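You operate a simulated robot arm through the tools that you are given. There is no shell and no other tool. Be economical: measure what you need, move in short steps, check, and stop when the job is done.

The job below is to be done with a simulated robot arm. You get a single attempt, and the scene is never put back.

## Task
Close the tall box and band it.
Fine: press the blue tissue in it flat first; short flaps, then long ones; band it in its cradle with the blue lever and let the lever up again; leave the other tissue alone.

The check looks at the end state, three seconds after you hand in, the way a careful person would. Anything else that was tipped, shoved, dropped, spilled or broken makes it a failure.

## Robot
A 7-joint arm with a two-finger gripper, fixed in place. Base frame: the origin is at the foot of the arm, x ahead of it, y to its left, z up; the work surface is at about z = 800. Readings come in mm, rad, newtons and seconds.
With the tool pointing down near the work surface it reaches from about 100 to 560 mm from the base axis. Its first joint turns from -2.496 to 2.496 rad. Payload 1.47 kg.
Tool frame: the origin (TCP) lies between the finger pads and is the grasp point; the fingertips stand 16 mm ahead of it; z points along the fingers, y is the line along which they close. Largest opening 87 mm; the body of the gripper starts 55 mm behind the TCP.
Orientation is that of the tool frame in the base frame, as [roll, pitch, yaw] about the fixed x, y, z axes, in that order (R = Rz(yaw) Ry(pitch) Rx(roll)). With the fingers straight down and closing along the base's y, the tool's x points along the base's -x, its y along +y and its z along -z.

## Interface
- The arm moves only by the tool nudge_tool. Its argument "motion" is a list that holds one entry, the list of rows, each a list of 7 numbers: the shift along the tool's x, y, z in mm, then the turn, a rotation vector about the tool's x, y, z in rad, then the gripper command, from -1 (fully open) to 1 (shut), values between in proportion. In form: [[[x, y, z, rx, ry, rz, gripper], ...]]. A call has 1 to 20 rows; each row is the pose to reach, as a shift and turn from the pose commanded when the call began, along the tool's axes at that moment. A row lasts 0.2 s, in which the tool goes at most 50 mm and 0.15 rad; a call with a longer step from one row to the next is refused whole, and so is a gripper value outside its range. Where a pose cannot be reached the arm comes as near as it can. A force on the tool above 90 N (or 10 N above the force at the start of the call, whichever is more), or a blocked arm, ends the call early, and 0.2 s more pass. Each finger travels about 45 mm/s and halts on what it meets, pressing with about 28 N; the grip force reading is that of the motor and also rises with nothing between the fingers. The clock runs only during rows and for 0.2 s after the last one: add rows that repeat a pose to give the fingers time. The reply holds the time, the measured pose of the TCP, the force on the tool along the base axes, the opening and the grip force, in the units named above and with some noise, with the torque about the TCP (base axes, N m) and any sound that the robot's microphone picked up.
- Cameras (640 x 400 px; columns grow to the right, rows downward): "scene" is fixed at [400.8, 649, 1593.1]; the picture's right is [-0.97, 0.24, 0.00], its down [0.20, 0.79, -0.58] and it looks along [-0.14, -0.56, -0.81] (base axes); focal length 350 px, centre (320, 200). "wrist" rides on the gripper at [73, 12, -90] in the tool frame; the picture's right is [-0.16, 0.99, 0.00], its down [-0.72, -0.12, -0.68] and it looks along [-0.67, -0.11, 0.73] (tool axes); focal length 247 px, centre (320, 200). There is no depth. A picture from a camera that has moved, and an enlarged one, comes with that camera's place and axes in the base frame and with its lens.
- snapshot(camera): a new picture of that camera. No time passes.
- raise_lower(by): slides the trunk up (or, below 0, down) by that many mm; the arm rides with it, the base frame stays. It gives what a move gives, with no picture.
- inspect(camera, box): a new picture of the part [left, top, right, bottom] of that camera's present view, enlarged. No time passes.
- hand_in(): hands the job in; it is judged then, once.

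Go step by step. Nothing tells you positions but the pictures and the camera data: compare them with the known pose of the tool, close in by small moves and look again before you grip or let go. The budget is 120 turns and 84 pictures, counting those below and the enlarged ones. Unless the task says otherwise, let go and move clear before handing in, and close with one line.

The tools are called after "Call:" as a command line: name --argument value ..., lists and objects as JSON in quotes. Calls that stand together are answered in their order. nudge_tool: Moves the arm, as the interface text tells. Its arguments: {"type":"object","properties":{"motion":{"type":"array","items":{"type":"array","items":{"type":"array","items":{"type":"number"}}}}},"required":["motion"]} The other tools are called the same way: raise_lower (by) slides the trunk up or down; snapshot (camera) takes a picture; inspect (camera, box) takes an enlarged picture of a part of a camera's view; hand_in () hands the job in.

At the start:

```text
clock: 0.0
ee_pos: [202.9, 435.0, 1320.1]
ee_rot: [-3.017, -0.045, 3.137]
force: [-0.5, -0.5, -0.3]
moment: [0.02, -0.04, 0.01]
opening: 86.8
grasp_force: 0.1
trunk travel left (down, up): [-877.0, 363.0]
```

scene: 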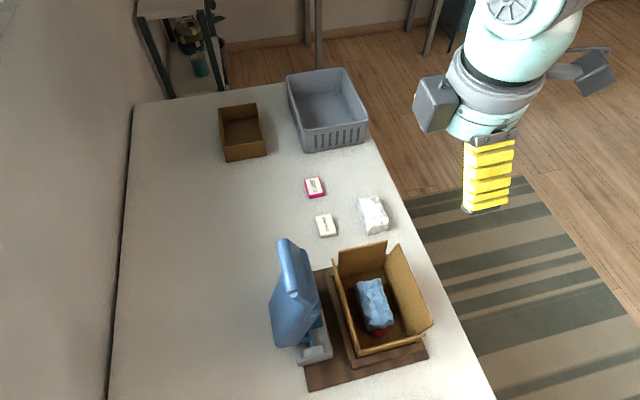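
wrist: 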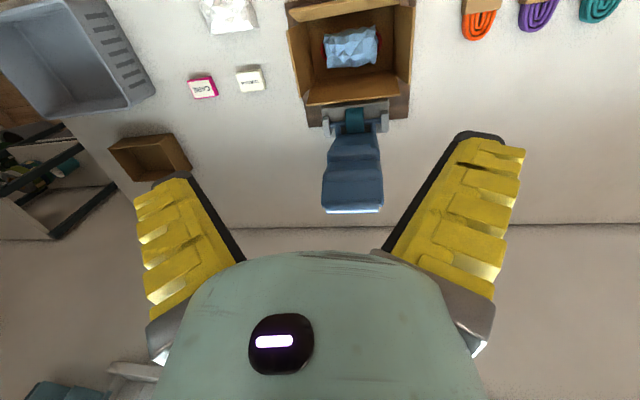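

The tall box sits in a cradle with a blue lever beside it, with blue tissue inside and its flaps standing open. I'll look closer first.

Call:
inspect --camera "scene" --box '[250, 220, 450, 400]'

Call:
inspect --camera "wrist" --box '[260, 0, 460, 220]'

```text
2.22 times, centred on (350, 310) of scene
camera zoom: at [400.8, 649.0, 1593.1], right [-0.97, 0.24, 0.0], down [0.2, 0.79, -0.58], along [-0.14, -0.56, -0.81], focal length 777 px, centre (253, -44)
```

zoom: 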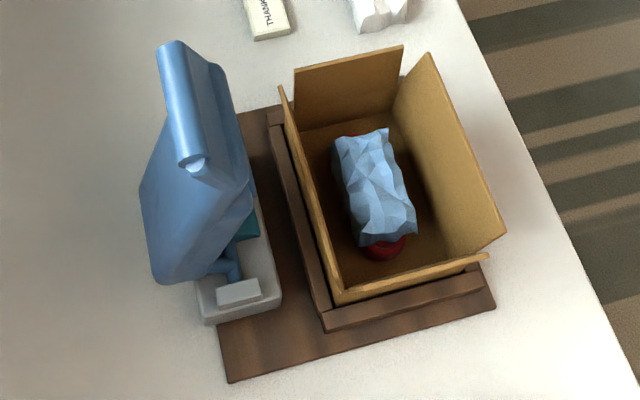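

```text
1.82 times, centred on (360, 110) of wrist
camera zoom: at [134.7, 460.1, 1411.6], right [0.16, 0.98, -0.13], down [0.75, -0.03, 0.66], along [0.64, -0.2, -0.74], focal length 449 px, centre (247, 364)
```

zoom: 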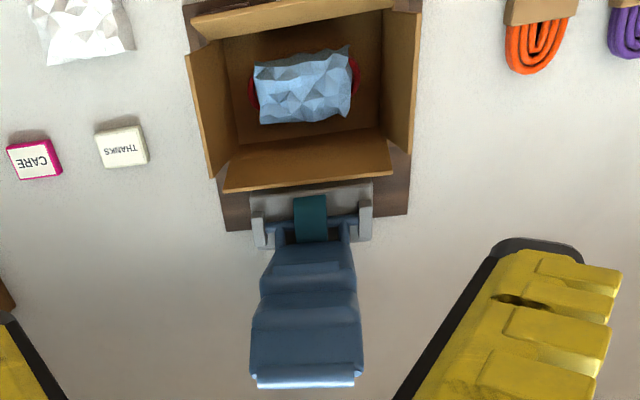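

The box is around (228, 435), with its long side along y and the lever on its +x side. I'll zoom in to get the hinge heights.

Call:
inspect --camera "wrist" --box '[280, 0, 420, 90]'

Call:
inspect --camera "scene" --box '[320, 230, 440, 370]'

Call:
inspect --camera "scene" --box '[260, 230, 350, 390]'

```text
4.44 times, centred on (350, 45) of wrist
camera zoom: at [134.7, 460.1, 1411.6], right [0.16, 0.98, -0.13], down [0.75, -0.03, 0.66], along [0.64, -0.2, -0.74], focal length 1098 px, centre (187, 889)
```

zoom: 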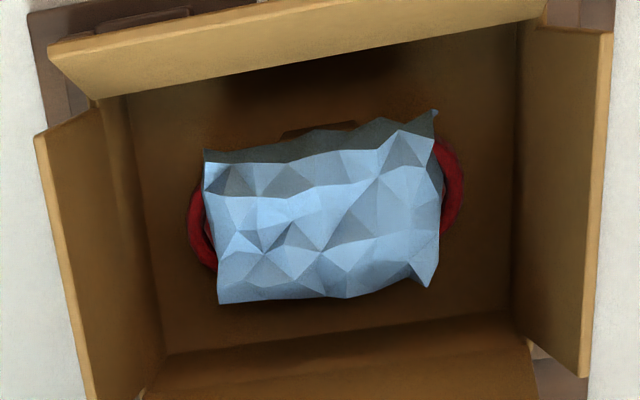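

```text
2.86 times, centred on (380, 300) of scene
camera zoom: at [400.8, 649.0, 1593.1], right [-0.97, 0.24, 0.0], down [0.2, 0.79, -0.58], along [-0.14, -0.56, -0.81], focal length 999 px, centre (149, -86)
```

zoom: 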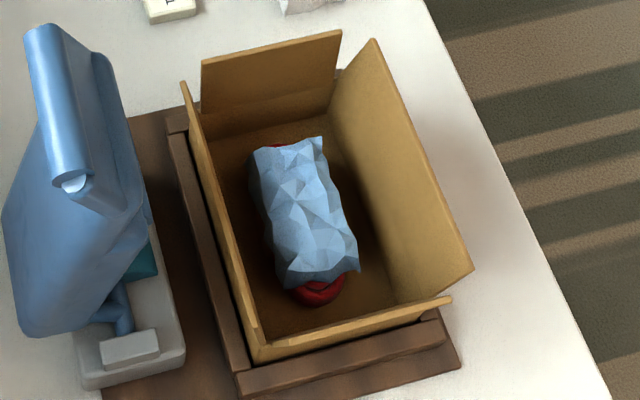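

```text
2.50 times, centred on (305, 310) of scene
camera zoom: at [400.8, 649.0, 1593.1], right [-0.97, 0.24, 0.0], down [0.2, 0.79, -0.58], along [-0.14, -0.56, -0.81], focal length 874 px, centre (358, -75)
```

zoom: 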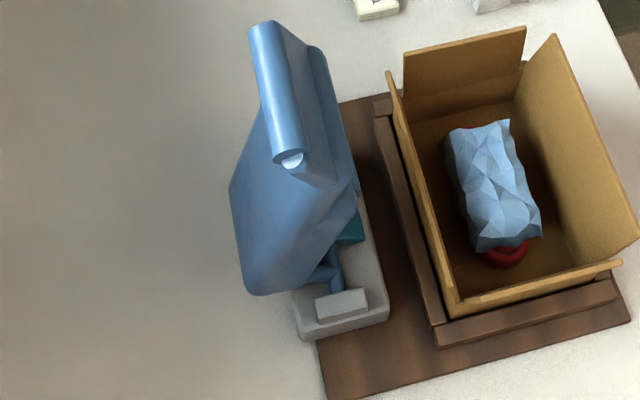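

I estimate the box rim at z≈897, x 177–282 and y 355–515, with the flap tips near z 950. The lever bar is around (396, 432, 1132). I'll straighten the tool, centre it over the box, close the fingers and come down partway.

Call:
nudge_tool --motion '[[[-9, 0, 0, -0.042, -0.015, -0.002, 0], [-18, 0, 0, -0.083, -0.03, -0.003, 1], [-26, 0, 1, -0.1246, -0.045, -0.0046, 1], [-26, 0, 1, -0.1246, -0.045, -0.0046, 1], [-26, 0, 1, -0.1246, -0.045, -0.0046, 1]]]'

Call:
raise_lower --by -220

Call:
snapshot --camera "wrist"

Call:
snapshot --camera "scene"

```text
clock: 1.2
ee_pos: [228.6, 435.5, 1317.8]
ee_rot: [3.139, 0.0, -3.139]
force: [1.0, 0.5, -0.1]
moment: [0.01, 0.02, 0.02]
opening: 0.0
grasp_force: 11.7
trunk travel left (down, up): [-877.0, 363.0]
```

```text
clock: 3.5
ee_pos: [227.3, 436.0, 1098.1]
ee_rot: [3.14, -0.002, -3.138]
force: [-0.2, -0.8, -0.4]
moment: [0.02, 0.03, -0.01]
opening: 0.0
grasp_force: 28.0
trunk travel left (down, up): [-657.0, 583.0]
```

```text
76 pictures are left
camera wrist: at [156.5, 448.6, 1188.4], right [0.16, 0.99, 0.0], down [0.72, -0.12, 0.68], along [0.67, -0.1, -0.73], focal length 247 px, centre (320, 200)
```

wrist: 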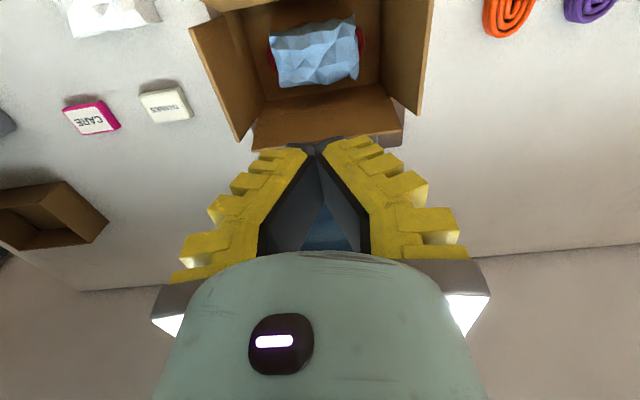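

```text
75 pictures are left
```

scene: 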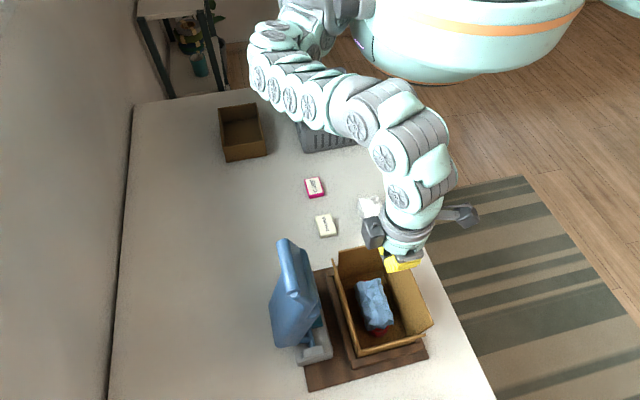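

The elbow hangs over the table, so I'll come down with the arm first and watch it.

Call:
nudge_tool --motion '[[[0, 0, 30, 0, 0, 0, 1], [0, 0, 60, 0, 0, 0, 1], [0, 0, 90, 0, 0, 0, 1], [0, 0, 118, 0, 0, 0, 1]]]'

Call:
snapshot --camera "scene"

Call:
snapshot --camera "wrist"

```text
clock: 4.5
ee_pos: [228.7, 434.8, 979.4]
ee_rot: [3.14, -0.001, -3.138]
force: [-0.2, -0.4, -0.6]
moment: [-0.01, -0.06, -0.02]
opening: 0.1
grasp_force: 28.8
out of reach, approached as far as the arm can: row 2, 3
trunk travel left (down, up): [-657.0, 583.0]
```

```text
74 pictures are left
```

scene: 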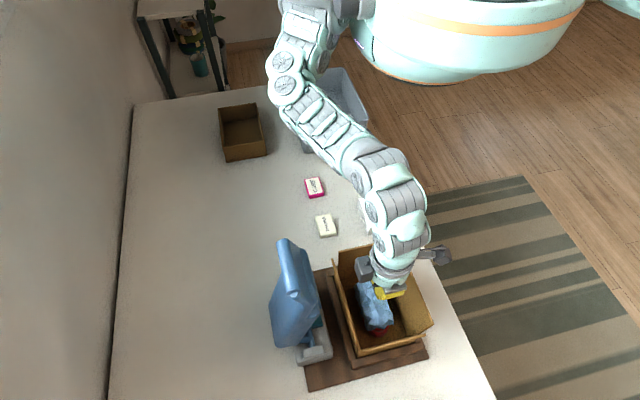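

```text
73 pictures are left
camera wrist: at [156.1, 448.0, 1069.8], right [0.15, 0.99, 0.0], down [0.73, -0.11, 0.68], along [0.67, -0.1, -0.73], focal length 247 px, centre (320, 200)
```

wrist: 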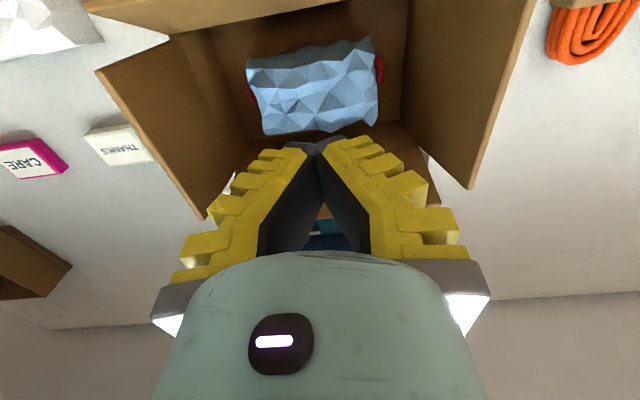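

I'm above the tissue at about (227, 434). I'll lower the trunk a little and then press down with the arm, watching the force.

Call:
raise_lower --by -50

Call:
nudge_tool --motion '[[[0, 0, 8, 0, 0, 0, 1], [0, 0, 16, 0, 0, 0, 1], [0, 0, 24, 0, 0, 0, 1], [0, 0, 30, 0, 0, 0, 1]]]'

Call:
snapshot --camera "wrist"

```text
clock: 5.5
ee_pos: [228.1, 435.8, 930.1]
ee_rot: [3.139, -0.001, -3.137]
force: [-0.1, 0.0, 0.3]
moment: [-0.01, -0.03, 0.0]
opening: 0.1
grasp_force: 28.0
trunk travel left (down, up): [-607.0, 633.0]
```

```text
clock: 6.5
ee_pos: [228.0, 434.7, 900.5]
ee_rot: [3.14, -0.001, -3.14]
force: [0.6, 0.4, 0.2]
moment: [-0.01, -0.01, 0.02]
opening: 0.2
grasp_force: 28.1
trunk travel left (down, up): [-607.0, 633.0]
```

```text
72 pictures are left
camera wrist: at [156.5, 448.1, 990.4], right [0.16, 0.99, 0.0], down [0.72, -0.11, 0.68], along [0.67, -0.1, -0.73], focal length 247 px, centre (320, 200)
```

wrist: 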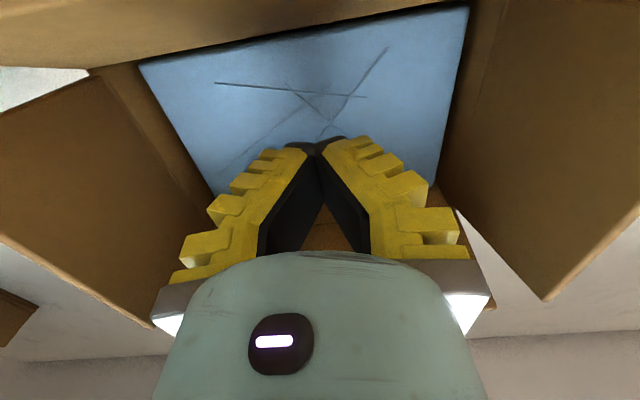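

The tissue has snapped to a flat sheet. I'll back up and check.

Call:
nudge_tool --motion '[[[0, 0, -40, 0, 0, 0, 1], [0, 0, -85, 0, 0, 0, 1], [0, 0, -110, 0, 0, 0, 1]]]'

Call:
snapshot --camera "wrist"

Call:
inspect --camera "scene" --box '[250, 220, 450, 400]'

```text
clock: 7.2
ee_pos: [227.3, 440.0, 1002.0]
ee_rot: [3.141, -0.002, -3.139]
force: [-0.5, -0.3, 0.1]
moment: [-0.03, -0.02, 0.0]
opening: 0.0
grasp_force: 28.5
out of reach, approached as far as the arm can: row 2, 3
trunk travel left (down, up): [-607.0, 633.0]
```

```text
71 pictures are left
camera wrist: at [156.0, 453.6, 1092.5], right [0.15, 0.99, 0.0], down [0.73, -0.11, 0.68], along [0.67, -0.11, -0.73], focal length 247 px, centre (320, 200)
```

wrist: 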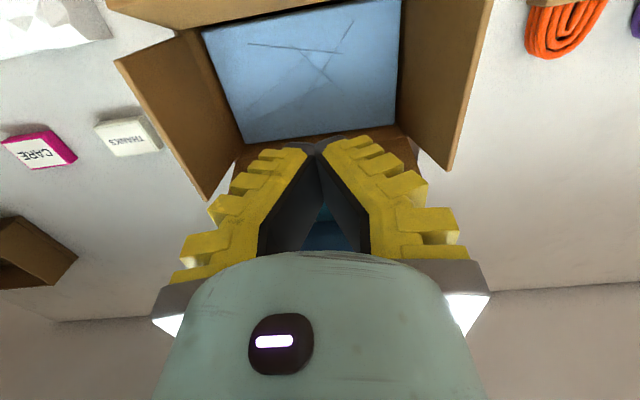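

```text
2.22 times, centred on (350, 310) of scene
camera zoom: at [400.8, 649.0, 1593.1], right [-0.97, 0.24, 0.0], down [0.2, 0.79, -0.58], along [-0.14, -0.56, -0.81], focal length 777 px, centre (253, -44)
```

zoom: 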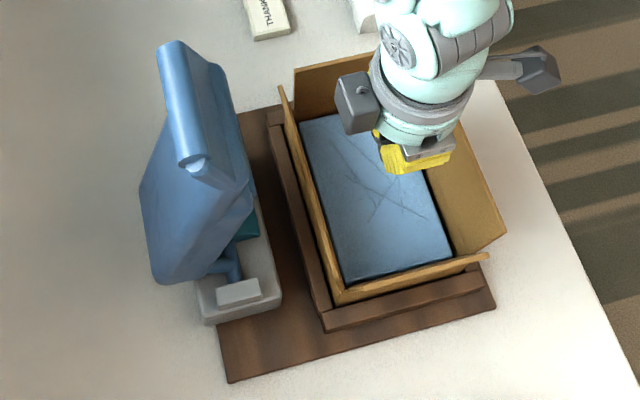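

The tissue is flat in the box. Next is the low-y short flap: I'll move outside it at this safe height and then go down.

Call:
nudge_tool --motion '[[[0, -30, 4, 0, 0, 0, 1], [0, -65, 8, 0, 0, 0, 1], [0, -100, 8, 0, 0, 0, 1], [0, -125, 8, 0, 0, 0, 1], [0, -125, 8, 0, 0, 0, 1]]]'

Call:
snapshot --camera "scene"

Call:
snapshot --camera "wrist"

```text
clock: 8.4
ee_pos: [228.5, 440.9, 1003.0]
ee_rot: [3.141, -0.002, -3.138]
force: [-1.1, 0.6, 0.1]
moment: [-0.03, 0.02, -0.02]
opening: 0.1
grasp_force: 27.9
out of reach, approached as far as the arm can: row 1, 2, 3, 4, 5
trunk travel left (down, up): [-607.0, 633.0]
```

```text
69 pictures are left
```

scene: 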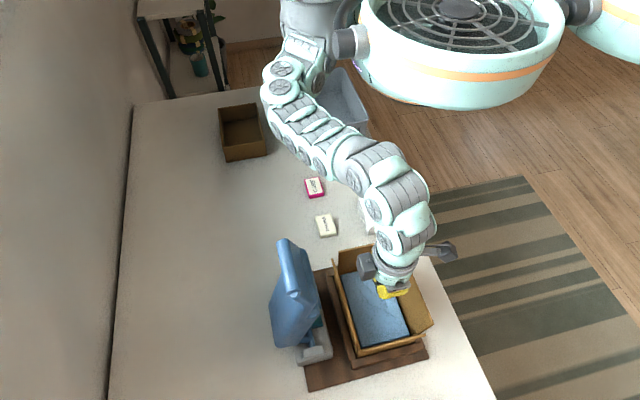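

```text
68 pictures are left
camera wrist: at [156.9, 454.1, 1092.7], right [0.16, 0.99, 0.0], down [0.72, -0.11, 0.68], along [0.67, -0.1, -0.73], focal length 247 px, centre (320, 200)
```

wrist: 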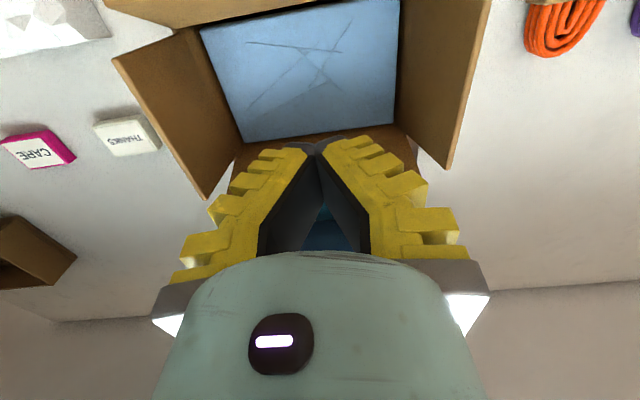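

The arm is at a folding limit here. I'll change the split: extend the arm down a bit and raise the trunk.

Call:
nudge_tool --motion '[[[0, 0, 20, 0, 0, 0, 1], [0, 0, 45, 0, 0, 0, 1], [0, 0, 70, 0, 0, 0, 1], [0, 0, 90, 0, 0, 0, 1]]]'

Call:
raise_lower --by 130

Call:
nudge_tool --motion '[[[0, -30, 10, 0, 0, 0, 1], [0, -60, 20, 0, 0, 0, 1], [0, -90, 30, 0, 0, 0, 1], [0, -120, 40, 0, 0, 0, 1], [0, -120, 40, 0, 0, 0, 1]]]'

```text
clock: 9.4
ee_pos: [227.5, 440.9, 913.5]
ee_rot: [3.141, -0.001, -3.138]
force: [0.0, 0.0, -0.2]
moment: [0.0, 0.02, 0.01]
opening: 0.3
grasp_force: 27.9
trunk travel left (down, up): [-607.0, 633.0]
```

```text
clock: 11.0
ee_pos: [228.3, 442.5, 1043.6]
ee_rot: [3.14, -0.001, -3.139]
force: [-0.2, 0.1, -0.6]
moment: [0.0, 0.05, 0.04]
opening: 0.1
grasp_force: 28.3
trunk travel left (down, up): [-737.0, 503.0]
```

```text
clock: 12.2
ee_pos: [226.6, 324.1, 1002.4]
ee_rot: [3.139, 0.0, -3.139]
force: [0.7, -0.1, 0.1]
moment: [0.0, 0.02, -0.03]
opening: 0.2
grasp_force: 28.1
trunk travel left (down, up): [-737.0, 503.0]
```

That works. Now I'll go down outside the low-y flap.

Call:
nudge_tool --motion '[[[0, -12, 10, 0, 0, 0, 1], [0, -20, 30, 0, 0, 0, 1], [0, -20, 55, 0, 0, 0, 1]]]'

Call:
snapshot --camera "wrist"

Call:
inspect --camera "scene" --box '[250, 180, 450, 380]'

```text
clock: 13.0
ee_pos: [227.6, 302.5, 946.5]
ee_rot: [3.14, -0.003, -3.138]
force: [-0.1, 0.2, -0.3]
moment: [0.04, 0.03, 0.01]
opening: 0.1
grasp_force: 28.1
trunk travel left (down, up): [-737.0, 503.0]
```

```text
67 pictures are left
camera wrist: at [156.0, 314.9, 1037.9], right [0.16, 0.99, 0.0], down [0.72, -0.11, 0.68], along [0.67, -0.1, -0.73], focal length 247 px, centre (320, 200)
```

wrist: 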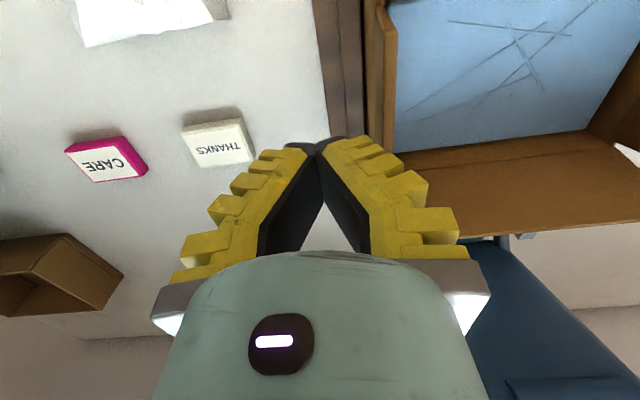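

```text
2.00 times, centred on (350, 280) of scene
camera zoom: at [400.8, 649.0, 1593.1], right [-0.97, 0.24, 0.0], down [0.2, 0.79, -0.58], along [-0.14, -0.56, -0.81], focal length 699 px, centre (260, 40)
```

zoom: 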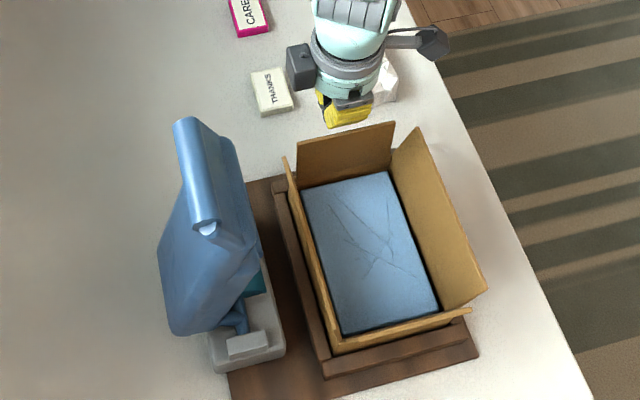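

I'm clear of the flap and outside it. I'll sweep it inward along its arc.

Call:
nudge_tool --motion '[[[0, 18, 0, 0, 0, 0, 1], [0, 32, 0, 0, 0, 0, 1], [0, 45, -3, 0, 0, 0, 1], [0, 54, -2, 0, 0, 0, 1], [0, 62, 1, 0, 0, 0, 1], [0, 70, 8, 0, 0, 0, 1], [0, 76, 16, 0, 0, 0, 1], [0, 79, 24, 0, 0, 0, 1], [0, 81, 30, 0, 0, 0, 1]]]'

Call:
snapshot --camera "wrist"

Call:
inspect --camera "scene" --box '[250, 180, 450, 380]'

```text
clock: 15.0
ee_pos: [226.7, 383.7, 919.2]
ee_rot: [3.139, -0.004, -3.14]
force: [0.0, 2.1, 1.1]
moment: [0.04, -0.01, 0.05]
opening: 0.1
grasp_force: 28.1
trunk travel left (down, up): [-737.0, 503.0]
```

```text
65 pictures are left
camera wrist: at [155.8, 397.2, 1009.1], right [0.16, 0.99, 0.0], down [0.72, -0.12, 0.68], along [0.67, -0.1, -0.73], focal length 247 px, centre (320, 200)
```

wrist: 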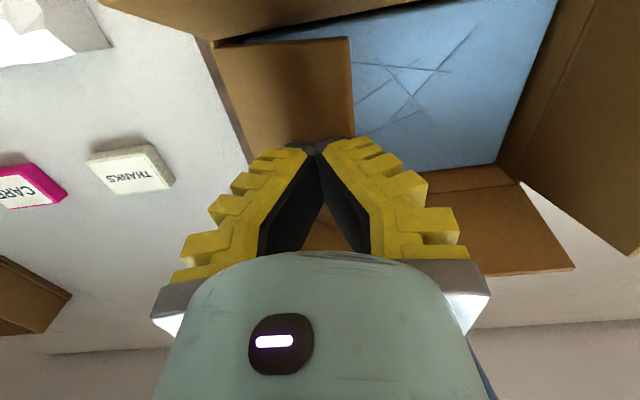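

```text
2.00 times, centred on (350, 280) of scene
camera zoom: at [400.8, 649.0, 1593.1], right [-0.97, 0.24, 0.0], down [0.2, 0.79, -0.58], along [-0.14, -0.56, -0.81], focal length 699 px, centre (260, 40)
```

zoom: 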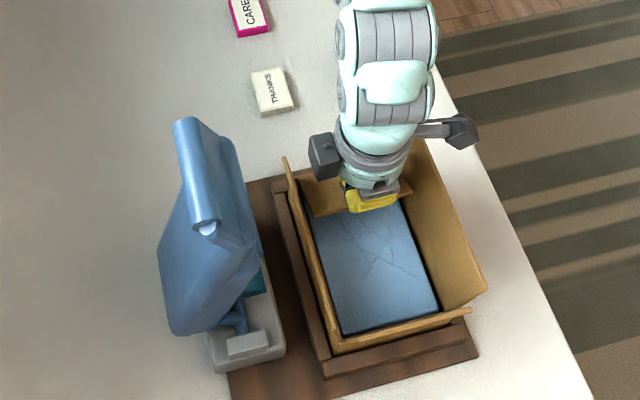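

The flap folds easily. I'll press slightly more, then lift and see whether it stays.

Call:
nudge_tool --motion '[[[0, 0, 4, 0, 0, 0, 1], [0, 0, 8, 0, 0, 0, 1], [0, 0, 8, 0, 0, 0, 1]]]'

Call:
nudge_tool --motion '[[[0, 0, -30, 0, 0, 0, 1], [0, 0, -60, 0, 0, 0, 1], [0, 0, -95, 0, 0, 0, 1], [0, 0, -95, 0, 0, 0, 1]]]'

Call:
snapshot --camera "wrist"

```text
clock: 15.8
ee_pos: [227.7, 383.3, 910.9]
ee_rot: [3.141, -0.001, -3.141]
force: [0.4, 0.2, 0.3]
moment: [-0.02, 0.01, 0.01]
opening: 0.0
grasp_force: 28.3
trunk travel left (down, up): [-737.0, 503.0]
```

```text
clock: 16.8
ee_pos: [226.3, 383.2, 1004.9]
ee_rot: [3.141, -0.003, -3.139]
force: [0.6, -0.1, 0.7]
moment: [0.02, -0.01, 0.02]
opening: 0.1
grasp_force: 27.9
trunk travel left (down, up): [-737.0, 503.0]
```

```text
63 pictures are left
camera wrist: at [155.3, 396.1, 1094.8], right [0.15, 0.99, 0.0], down [0.72, -0.11, 0.68], along [0.67, -0.1, -0.73], focal length 247 px, centre (320, 200)
```

wrist: 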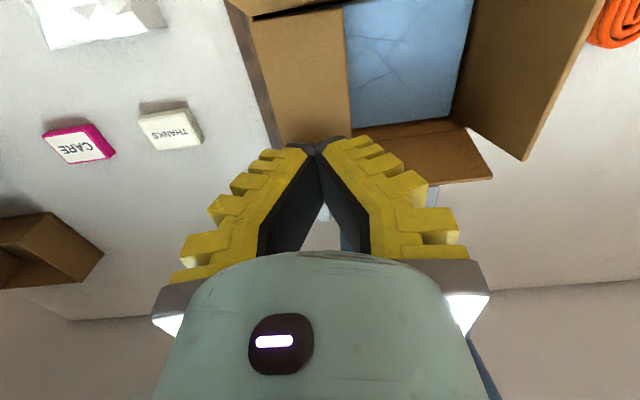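

The flap stays down. For the far, high-y short flap I'll open the gripper and use the outer finger to reach behind it.

Call:
nudge_tool --motion '[[[0, 30, -5, 0, 0, 0, -1], [0, 60, -5, 0, 0, 0, -1], [0, 90, -5, 0, 0, 0, -1], [0, 127, -5, 0, 0, 0, -1], [0, 127, -5, 0, 0, 0, -1], [0, 127, -5, 0, 0, 0, -1]]]'

Call:
snapshot --camera "wrist"

Call:
snapshot --camera "scene"

```text
clock: 18.2
ee_pos: [227.0, 498.1, 1011.6]
ee_rot: [3.139, -0.001, -3.139]
force: [1.3, 0.5, -0.2]
moment: [0.02, 0.01, 0.01]
opening: 87.1
grasp_force: 0.1
out of reach, approached as far as the arm can: row 4, 5, 6
trunk travel left (down, up): [-737.0, 503.0]
```

```text
62 pictures are left
camera wrist: at [155.9, 511.3, 1101.3], right [0.16, 0.99, 0.0], down [0.72, -0.12, 0.68], along [0.67, -0.11, -0.73], focal length 247 px, centre (320, 200)
```

wrist: 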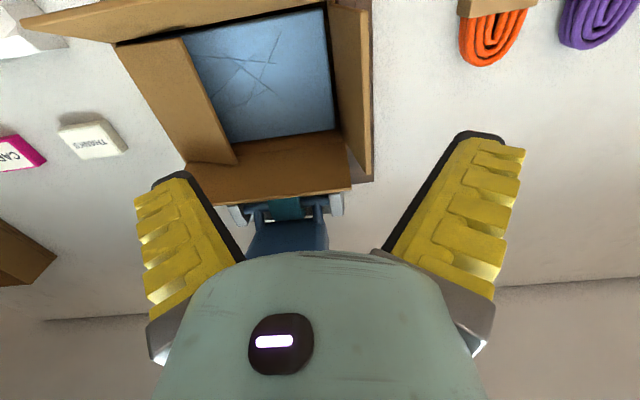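

```text
61 pictures are left
```

scene: 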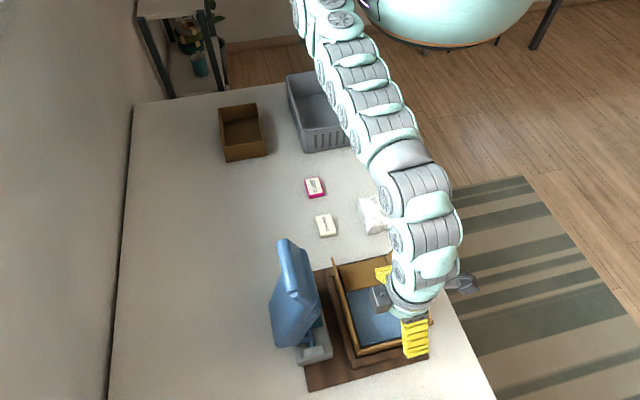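

I'm slightly short in reach. I'll raise the arm and lower the trunk to gain some.

Call:
nudge_tool --motion '[[[0, -5, -25, 0, 0, 0, -1], [0, -3, -50, 0, 0, 0, -1], [0, 0, -65, 0, 0, 0, -1], [0, 3, -65, 0, 0, 0, -1]]]'

Call:
raise_lower --by -72

Call:
snapshot --camera "wrist"

```text
clock: 19.2
ee_pos: [228.4, 501.8, 1077.5]
ee_rot: [3.138, -0.002, -3.14]
force: [0.4, 0.0, -0.6]
moment: [-0.02, 0.0, -0.01]
opening: 86.9
grasp_force: 0.1
trunk travel left (down, up): [-737.0, 503.0]
```

```text
clock: 20.3
ee_pos: [227.9, 501.0, 1003.6]
ee_rot: [3.141, -0.002, -3.141]
force: [-0.2, 0.1, -0.2]
moment: [-0.02, 0.02, 0.03]
opening: 87.2
grasp_force: 0.0
trunk travel left (down, up): [-665.0, 575.0]
```

```text
60 pictures are left
camera wrist: at [156.1, 514.3, 1094.7], right [0.16, 0.99, 0.0], down [0.72, -0.12, 0.68], along [0.67, -0.1, -0.73], focal length 247 px, centre (320, 200)
```

wrist: 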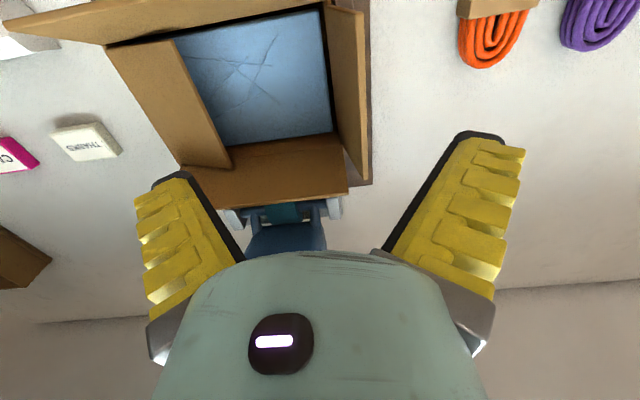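

Call:
nudge_tool --motion '[[[0, 8, 0, 0, 0, 0, -1], [0, 15, 10, 0, 0, 0, -1], [0, 15, 30, 0, 0, 0, -1], [0, 14, 48, 0, 0, 0, -1]]]'

Call:
snapshot --camera "wrist"

Call:
inspect --camera "scene" --box '[300, 240, 460, 380]'

```text
clock: 21.3
ee_pos: [225.5, 494.7, 967.9]
ee_rot: [3.137, -0.002, -3.137]
force: [-0.7, 0.6, 0.1]
moment: [-0.02, 0.01, 0.03]
opening: 86.9
grasp_force: 0.0
out of reach, approached as far as the arm can: row 2, 3, 4
trunk travel left (down, up): [-665.0, 575.0]
```

```text
59 pictures are left
camera wrist: at [153.0, 507.7, 1056.8], right [0.15, 0.99, 0.0], down [0.73, -0.12, 0.68], along [0.67, -0.1, -0.73], focal length 247 px, centre (320, 200)
```

wrist: 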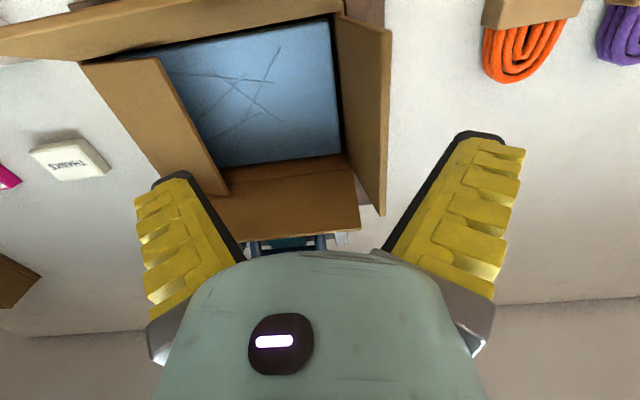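

```text
2.86 times, centred on (380, 310) of scene
camera zoom: at [400.8, 649.0, 1593.1], right [-0.97, 0.24, 0.0], down [0.2, 0.79, -0.58], along [-0.14, -0.56, -0.81], focal length 999 px, centre (149, -114)
```

zoom: 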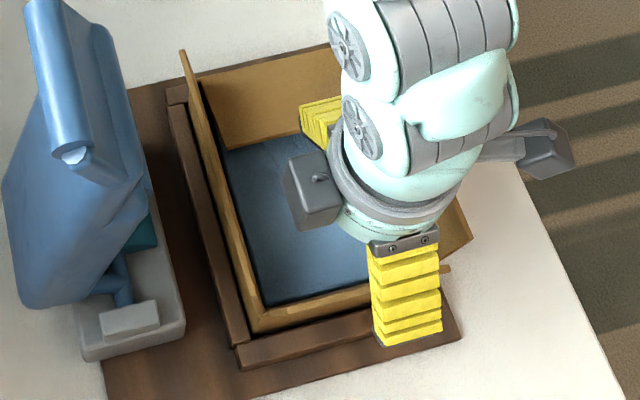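

Call:
nudge_tool --motion '[[[10, -4, 18, 0, 0, 0, -1], [28, -10, -10, 0, 0, 0, -1], [28, -8, -30, 0, 0, 0, -1], [28, -2, -40, 0, 0, 0, -1], [28, -2, -40, 0, 0, 0, -1]]]'

```text
clock: 22.5
ee_pos: [196.0, 493.9, 1005.8]
ee_rot: [3.141, -0.001, -3.138]
force: [0.5, -0.5, 0.0]
moment: [0.01, -0.02, 0.06]
opening: 86.9
grasp_force: 0.0
trunk travel left (down, up): [-665.0, 575.0]
```

Call:
nudge_tool --motion '[[[0, 0, -20, 0, 0, 0, -1], [0, 8, -40, 0, 0, 0, -1], [0, 18, -45, 0, 0, 0, -1], [0, 18, -45, 0, 0, 0, -1]]]'

Call:
raise_lower --by -65

Call:
snapshot --camera "wrist"

Call:
inspect --camera "scene" --box '[300, 240, 460, 380]'

```text
clock: 23.5
ee_pos: [195.0, 506.4, 1049.7]
ee_rot: [3.14, -0.001, -3.138]
force: [0.0, -0.3, 0.2]
moment: [-0.04, -0.03, 0.0]
opening: 87.0
grasp_force: 0.0
out of reach, approached as far as the arm can: row 3, 4
trunk travel left (down, up): [-665.0, 575.0]
```

```text
clock: 24.6
ee_pos: [194.8, 507.2, 986.3]
ee_rot: [3.141, -0.002, -3.137]
force: [-0.1, 0.2, 0.3]
moment: [0.01, -0.02, 0.01]
opening: 87.0
grasp_force: 0.0
trunk travel left (down, up): [-600.0, 640.0]
```

```text
57 pictures are left
camera wrist: at [124.0, 519.7, 1075.4], right [0.16, 0.99, 0.0], down [0.72, -0.12, 0.68], along [0.67, -0.1, -0.73], focal length 247 px, centre (320, 200)
```

wrist: 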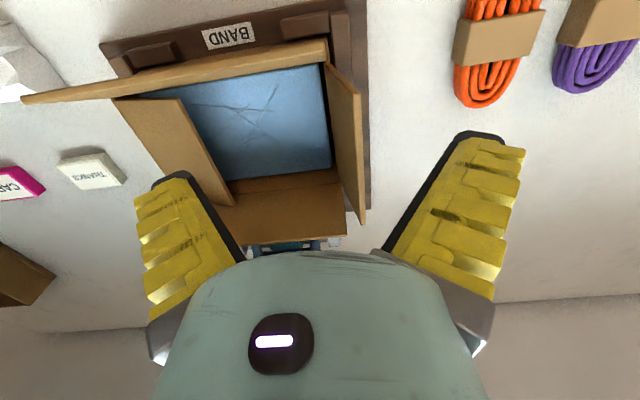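

```text
2.86 times, centred on (380, 310) of scene
camera zoom: at [400.8, 649.0, 1593.1], right [-0.97, 0.24, 0.0], down [0.2, 0.79, -0.58], along [-0.14, -0.56, -0.81], focal length 999 px, centre (149, -114)
```

zoom: 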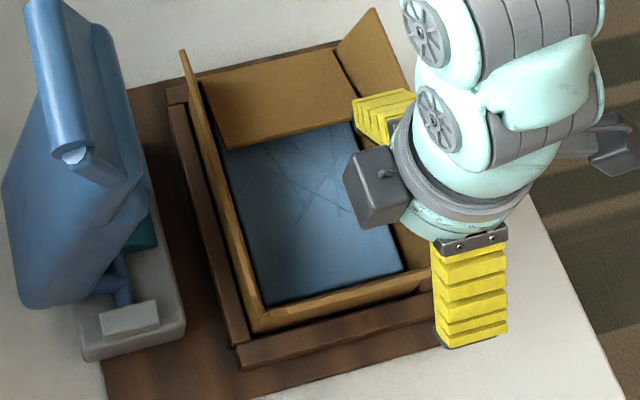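

There's enough margin: the outer finger face is at y≈550 and the flap at 534. I'll lower the trunk 38 mm.

Call:
raise_lower --by -42

Call:
inspect --camera "scene" --box '[300, 240, 460, 380]'

```text
clock: 25.4
ee_pos: [196.1, 507.1, 944.4]
ee_rot: [3.139, -0.003, -3.137]
force: [-0.3, -0.1, 0.2]
moment: [-0.02, 0.03, 0.02]
opening: 86.8
grasp_force: 0.1
trunk travel left (down, up): [-558.0, 682.0]
```

```text
2.86 times, centred on (380, 310) of scene
camera zoom: at [400.8, 649.0, 1593.1], right [-0.97, 0.24, 0.0], down [0.2, 0.79, -0.58], along [-0.14, -0.56, -0.81], focal length 999 px, centre (149, -114)
```

zoom: 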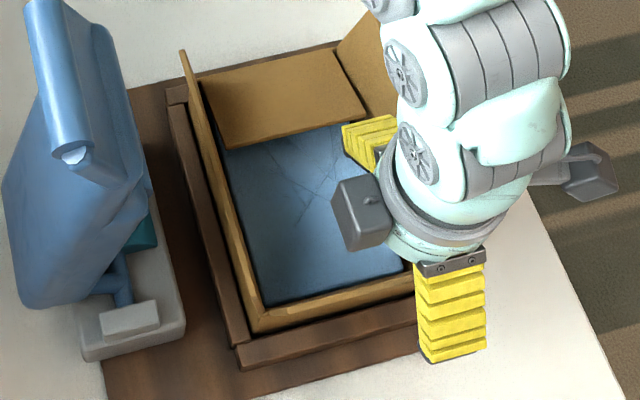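

The outer finger is behind the flap. I'll sweep inward along the arc.

Call:
nudge_tool --motion '[[[-4, -10, 0, 0, 0, 0, -1], [-9, -22, -2, 0, 0, 0, -1], [-14, -34, -4, 0, 0, 0, -1], [-19, -44, -3, 0, 0, 0, -1], [-19, -53, 0, 0, 0, 0, -1], [-19, -63, 8, 0, 0, 0, -1], [-19, -68, 16, 0, 0, 0, -1], [-19, -71, 26, 0, 0, 0, -1], [-19, -71, 31, 0, 0, 0, -1]]]'

Call:
snapshot --camera "wrist"

Call:
inspect --camera "scene" --box '[300, 240, 460, 380]'

```text
clock: 27.4
ee_pos: [217.6, 441.2, 915.3]
ee_rot: [3.14, -0.004, -3.138]
force: [0.2, -0.3, 1.2]
moment: [-0.03, 0.03, -0.02]
opening: 87.2
grasp_force: 0.1
out of reach, approached as far as the arm can: row 7, 8, 9
trunk travel left (down, up): [-558.0, 682.0]
```

```text
54 pictures are left
camera wrist: at [146.2, 455.1, 1004.8], right [0.16, 0.99, 0.0], down [0.73, -0.11, 0.68], along [0.67, -0.1, -0.73], focal length 247 px, centre (320, 200)
```

wrist: 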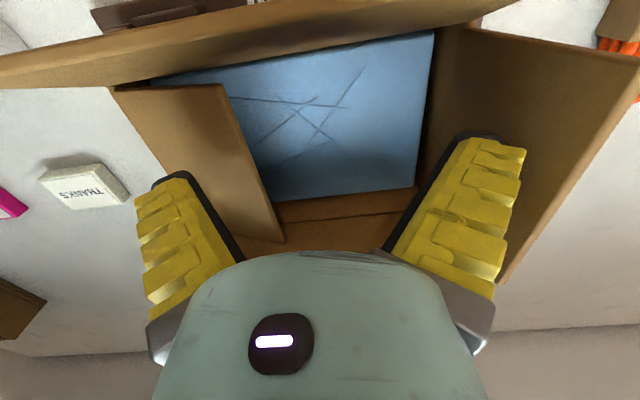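

```text
2.86 times, centred on (380, 310) of scene
camera zoom: at [400.8, 649.0, 1593.1], right [-0.97, 0.24, 0.0], down [0.2, 0.79, -0.58], along [-0.14, -0.56, -0.81], focal length 999 px, centre (149, -114)
```

zoom: 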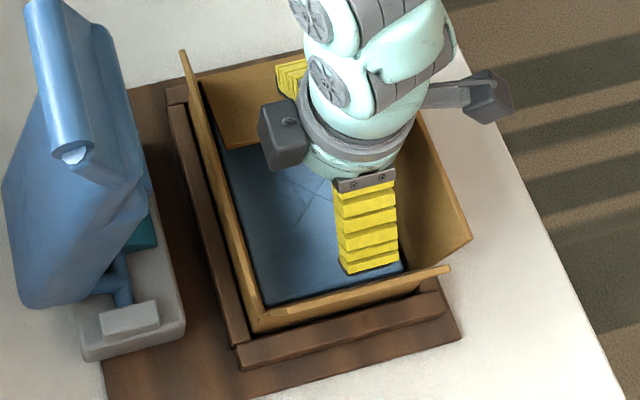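

The finger slipped over the flap: open fingertips sit higher than closed ones. I'll go back out and repeat it about 20 mm lower.

Call:
raise_lower --by 65

Call:
nudge_tool --motion '[[[10, 25, 0, 0, 0, 0, -1], [21, 50, 0, 0, 0, 0, -1], [23, 66, 0, 0, 0, 0, -1], [23, 66, 0, 0, 0, 0, -1]]]'

Call:
snapshot --camera "wrist"

```text
clock: 28.5
ee_pos: [217.5, 441.6, 979.3]
ee_rot: [3.138, -0.001, -3.138]
force: [1.0, 0.1, 0.5]
moment: [0.01, -0.01, 0.0]
opening: 86.8
grasp_force: 0.0
trunk travel left (down, up): [-623.0, 617.0]
```

```text
clock: 29.5
ee_pos: [194.2, 500.0, 979.8]
ee_rot: [3.14, 0.001, -3.139]
force: [0.2, 0.2, 0.0]
moment: [-0.01, -0.01, 0.01]
opening: 87.0
grasp_force: 0.1
out of reach, approached as far as the arm can: row 3, 4
trunk travel left (down, up): [-623.0, 617.0]
```

```text
52 pictures are left
camera wrist: at [123.3, 514.6, 1069.6], right [0.16, 0.99, 0.0], down [0.72, -0.11, 0.68], along [0.67, -0.1, -0.73], focal length 247 px, centre (320, 200)
```

wrist: 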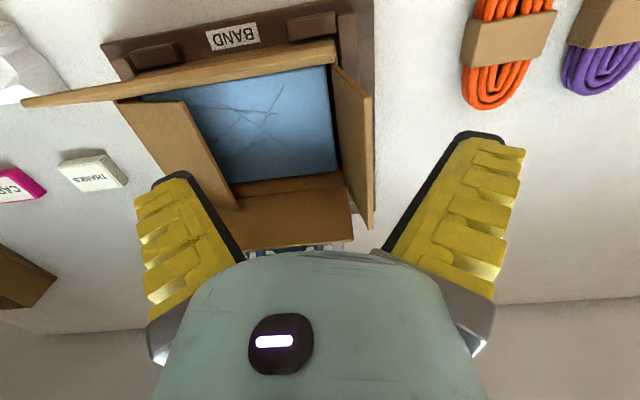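

Call:
raise_lower --by -58

Call:
nudge_tool --motion '[[[-5, -10, 0, 0, 0, 0, -1], [-10, -18, -2, 0, 0, 0, -1], [-15, -27, -5, 0, 0, 0, -1], [-19, -35, -4, 0, 0, 0, -1]]]'

Call:
inspect --camera "scene" --box '[300, 240, 460, 380]'

```text
clock: 30.4
ee_pos: [194.7, 501.4, 921.4]
ee_rot: [3.141, 0.001, -3.138]
force: [0.4, 0.0, 0.5]
moment: [0.0, 0.01, -0.04]
opening: 87.0
grasp_force: 0.1
trunk travel left (down, up): [-565.0, 675.0]
```

```text
clock: 31.4
ee_pos: [214.3, 466.2, 926.0]
ee_rot: [3.138, 0.001, -3.141]
force: [-0.4, -0.2, -0.6]
moment: [0.02, -0.01, -0.01]
opening: 87.1
grasp_force: 0.1
trunk travel left (down, up): [-565.0, 675.0]
```

```text
2.86 times, centred on (380, 310) of scene
camera zoom: at [400.8, 649.0, 1593.1], right [-0.97, 0.24, 0.0], down [0.2, 0.79, -0.58], along [-0.14, -0.56, -0.81], focal length 999 px, centre (149, -114)
```

zoom: 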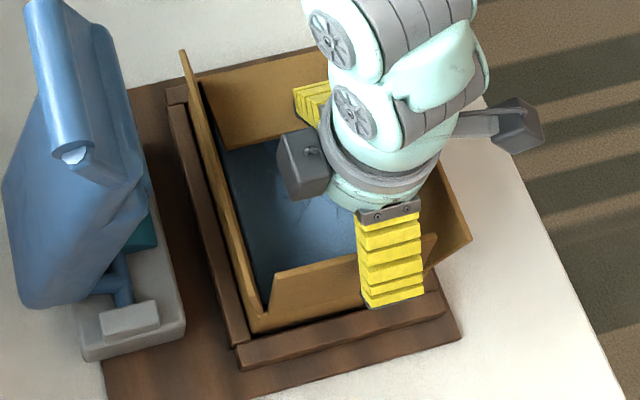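

The finger is engaged and the flap is tilting inward. I'll continue down the arc.

Call:
nudge_tool --motion '[[[0, -8, 1, 0, 0, 0, -1], [0, -16, 5, 0, 0, 0, -1], [0, -22, 11, 0, 0, 0, -1], [0, -24, 17, 0, 0, 0, -1], [0, -24, 22, 0, 0, 0, -1]]]'

Call:
inspect --camera "scene" --box '[300, 240, 460, 380]'

Call:
snapshot --camera "wrist"

```text
clock: 32.6
ee_pos: [214.4, 441.6, 903.8]
ee_rot: [3.138, 0.0, -3.138]
force: [0.1, 0.9, -1.1]
moment: [-0.04, -0.02, 0.0]
opening: 87.0
grasp_force: 0.1
trunk travel left (down, up): [-565.0, 675.0]
```

```text
2.86 times, centred on (380, 310) of scene
camera zoom: at [400.8, 649.0, 1593.1], right [-0.97, 0.24, 0.0], down [0.2, 0.79, -0.58], along [-0.14, -0.56, -0.81], focal length 999 px, centre (149, -114)
```

zoom: 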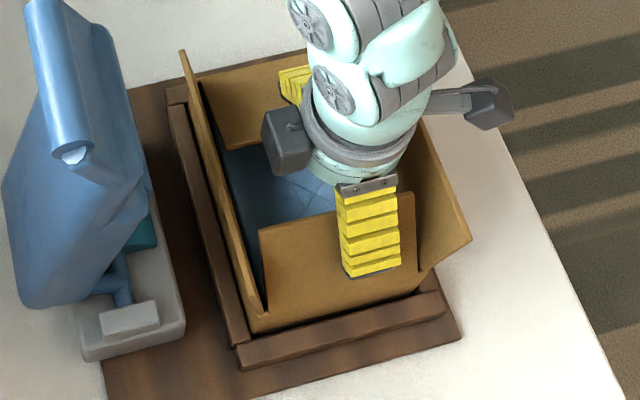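

```text
49 pictures are left
camera wrist: at [142.6, 455.6, 994.0], right [0.16, 0.99, 0.0], down [0.72, -0.12, 0.68], along [0.67, -0.1, -0.73], focal length 247 px, centre (320, 200)
```

wrist: 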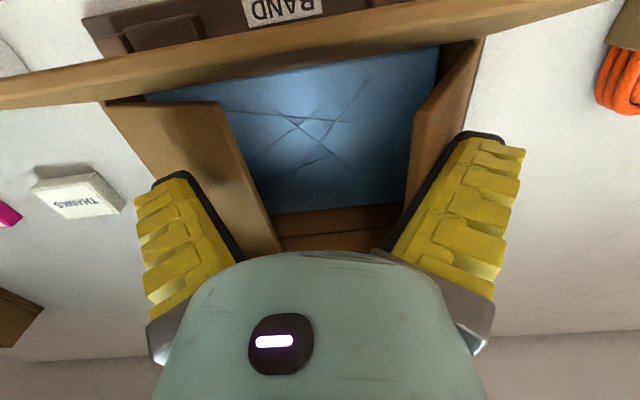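

It's about halfway. I'll keep sweeping -y so the finger tip ends above the flap.

Call:
nudge_tool --motion '[[[0, -8, -3, 0, 0, 0, -1], [0, -16, -5, 0, 0, 0, -1], [0, -23, -4, 0, 0, 0, -1], [0, -28, 0, 0, 0, 0, -1], [0, -28, 4, 0, 0, 0, -1]]]'

Call:
inspect --camera "scene" --box '[300, 240, 460, 380]'

```text
clock: 33.8
ee_pos: [215.0, 430.9, 895.7]
ee_rot: [3.139, 0.0, -3.14]
force: [-0.2, 0.3, -0.7]
moment: [0.01, 0.0, -0.02]
opening: 87.1
grasp_force: 0.0
out of reach, approached as far as the arm can: row 1, 2, 3, 4, 5
trunk travel left (down, up): [-565.0, 675.0]
```

```text
2.86 times, centred on (380, 310) of scene
camera zoom: at [400.8, 649.0, 1593.1], right [-0.97, 0.24, 0.0], down [0.2, 0.79, -0.58], along [-0.14, -0.56, -0.81], focal length 999 px, centre (149, -114)
```

zoom: 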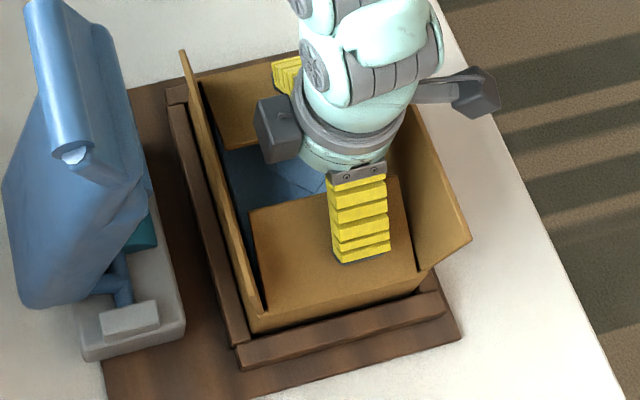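

The flap's free edge is resting on the finger's inner face, so I need to go up, then inward and down.

Call:
raise_lower --by 22

Call:
nudge_tool --motion '[[[0, -6, 2, 0, 0, 0, -1], [0, -12, 5, 0, 0, 0, -1], [0, -16, 9, 0, 0, 0, -1], [0, -16, 14, 0, 0, 0, -1]]]'

Call:
inspect --camera "scene" --box '[300, 240, 460, 380]'

```text
clock: 34.5
ee_pos: [215.1, 430.7, 917.2]
ee_rot: [3.139, -0.001, -3.139]
force: [0.1, 0.1, 0.3]
moment: [0.01, -0.01, 0.02]
opening: 87.0
grasp_force: 0.0
trunk travel left (down, up): [-587.0, 653.0]
```

```text
clock: 35.5
ee_pos: [215.2, 422.1, 898.2]
ee_rot: [3.139, 0.001, -3.14]
force: [-0.1, 0.5, 0.3]
moment: [0.01, 0.0, 0.01]
opening: 87.4
grasp_force: 0.0
out of reach, approached as far as the arm can: row 1, 2, 3, 4
trunk travel left (down, up): [-587.0, 653.0]
```

```text
2.86 times, centred on (380, 310) of scene
camera zoom: at [400.8, 649.0, 1593.1], right [-0.97, 0.24, 0.0], down [0.2, 0.79, -0.58], along [-0.14, -0.56, -0.81], focal length 999 px, centre (149, -114)
```

zoom: 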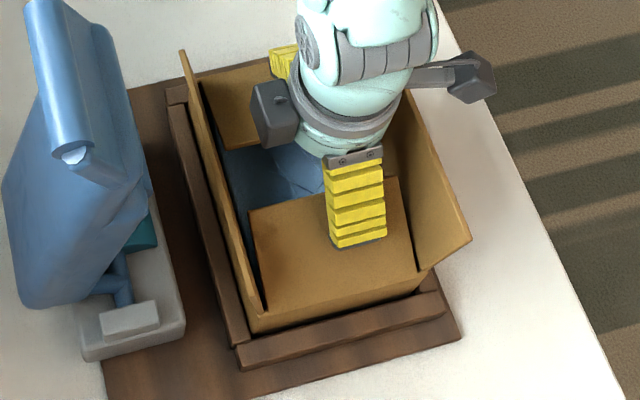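

Call:
raise_lower --by 75

Call:
snapshot --camera "wrist"

```text
clock: 36.6
ee_pos: [215.3, 421.3, 974.6]
ee_rot: [3.141, -0.002, -3.141]
force: [0.2, -0.5, 0.6]
moment: [-0.04, 0.04, 0.01]
opening: 86.9
grasp_force: 0.0
trunk travel left (down, up): [-662.0, 578.0]
```

```text
46 pictures are left
camera wrist: at [142.9, 434.7, 1063.5], right [0.16, 0.99, 0.0], down [0.72, -0.11, 0.68], along [0.67, -0.11, -0.73], focal length 247 px, centre (320, 200)
```

wrist: 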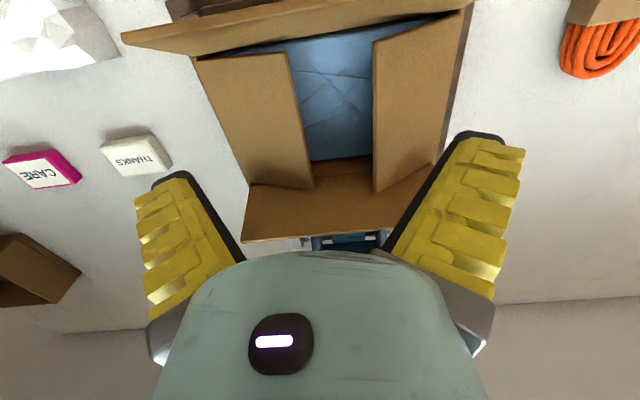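

It holds. I'll press this flap flat with closed fingers from above.

Call:
nudge_tool --motion '[[[-14, 20, 0, 0, 0, 0, 1], [-14, 45, 0, 0, 0, 0, 1], [-14, 62, 0, 0, 0, 0, 1], [-14, 62, 0, 0, 0, 0, 1], [-14, 62, 15, 0, 0, 0, 1], [-14, 62, 30, 0, 0, 0, 1], [-14, 62, 45, 0, 0, 0, 1], [-14, 62, 55, 0, 0, 0, 1], [-14, 62, 62, 0, 0, 0, 1]]]'

```text
clock: 38.6
ee_pos: [228.6, 484.5, 911.7]
ee_rot: [3.14, -0.002, -3.14]
force: [0.7, 0.4, 0.9]
moment: [-0.01, 0.01, 0.01]
opening: 0.0
grasp_force: 28.0
trunk travel left (down, up): [-662.0, 578.0]
```

Both short flaps are down. Now the near, low-x long flap: I'll lift, move outside it at x≈120, and lower.

Call:
nudge_tool --motion '[[[0, 0, -35, 0, 0, 0, 1], [0, 0, -72, 0, 0, 0, 1], [30, -20, -75, 0, 0, 0, 1], [65, -40, -75, 0, 0, 0, 1], [100, -48, -75, 0, 0, 0, 1], [110, -48, -75, 0, 0, 0, 1], [110, -48, -75, 0, 0, 0, 1]]]'

Call:
snapshot --camera "wrist"

Call:
inspect --camera "scene" --box '[260, 220, 460, 380]'

```text
clock: 40.2
ee_pos: [117.4, 435.7, 986.2]
ee_rot: [3.141, -0.004, -3.14]
force: [0.7, 0.3, -0.3]
moment: [-0.02, 0.0, -0.01]
opening: 0.0
grasp_force: 27.5
trunk travel left (down, up): [-662.0, 578.0]
```

```text
45 pictures are left
camera wrist: at [47.0, 448.3, 1076.4], right [0.16, 0.99, 0.0], down [0.72, -0.12, 0.68], along [0.67, -0.11, -0.73], focal length 247 px, centre (320, 200)
```

wrist: 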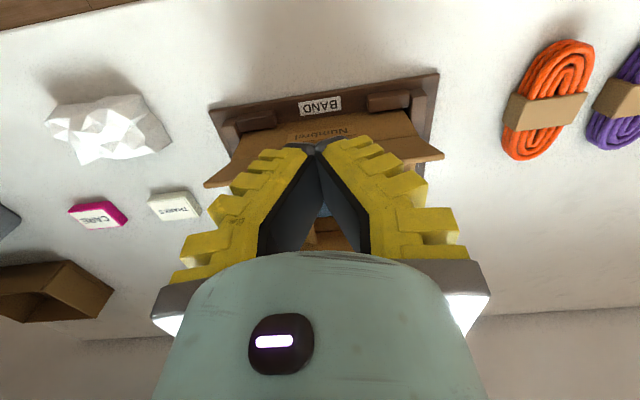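

```text
2.50 times, centred on (360, 300) of scene
camera zoom: at [400.8, 649.0, 1593.1], right [-0.97, 0.24, 0.0], down [0.2, 0.79, -0.58], along [-0.14, -0.56, -0.81], focal length 874 px, centre (220, -50)
```

zoom: 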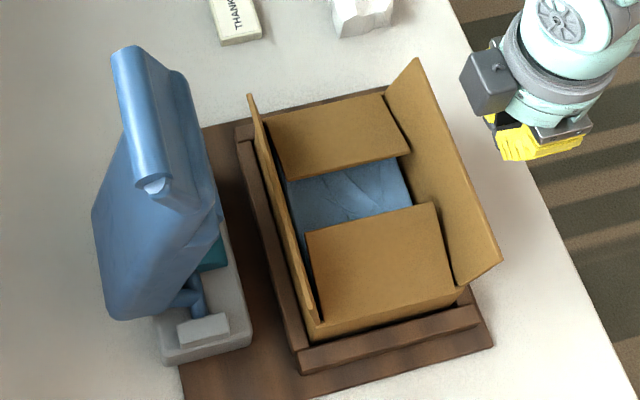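

I'm well outside the flap, whose free edge is at x≈157. I'll lower and sweep in along the arc.

Call:
nudge_tool --motion '[[[0, 0, 20, 0, 0, 0, 1], [0, 0, 41, 0, 0, 0, 1], [-15, 0, 41, 0, 0, 0, 1], [-29, 0, 40, 0, 0, 0, 1], [-41, 0, 38, 0, 0, 0, 1], [-52, 0, 38, 0, 0, 0, 1], [-61, 0, 40, 0, 0, 0, 1], [-70, 0, 47, 0, 0, 0, 1], [-76, 0, 55, 0, 0, 0, 1], [-80, 0, 63, 0, 0, 0, 1], [-82, 0, 70, 0, 0, 0, 1], [-82, 0, 72, 0, 0, 0, 1]]]'

Call:
inspect --camera "scene" --box '[260, 220, 460, 380]'

```text
clock: 42.1
ee_pos: [162.3, 435.8, 946.8]
ee_rot: [3.132, -0.047, -3.099]
force: [-17.3, -4.3, 22.2]
moment: [-0.14, -0.13, -0.21]
opening: 6.0
grasp_force: 27.8
trunk travel left (down, up): [-662.0, 578.0]
stopped in row 9: the force on the tool passed its limit at 103 N (the readings are from after the stop); the commanded pose is now the measured one
```

```text
2.50 times, centred on (360, 300) of scene
camera zoom: at [400.8, 649.0, 1593.1], right [-0.97, 0.24, 0.0], down [0.2, 0.79, -0.58], along [-0.14, -0.56, -0.81], focal length 874 px, centre (220, -50)
```

zoom: 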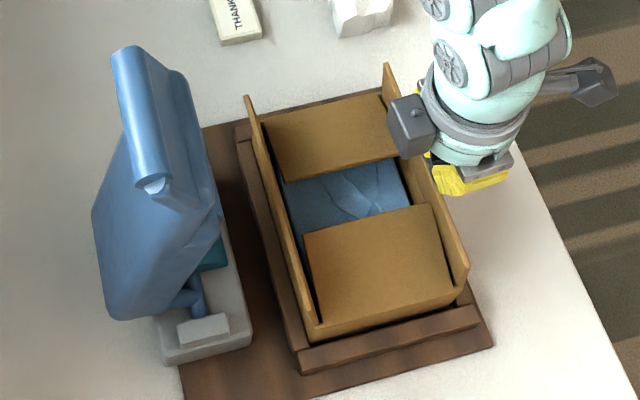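

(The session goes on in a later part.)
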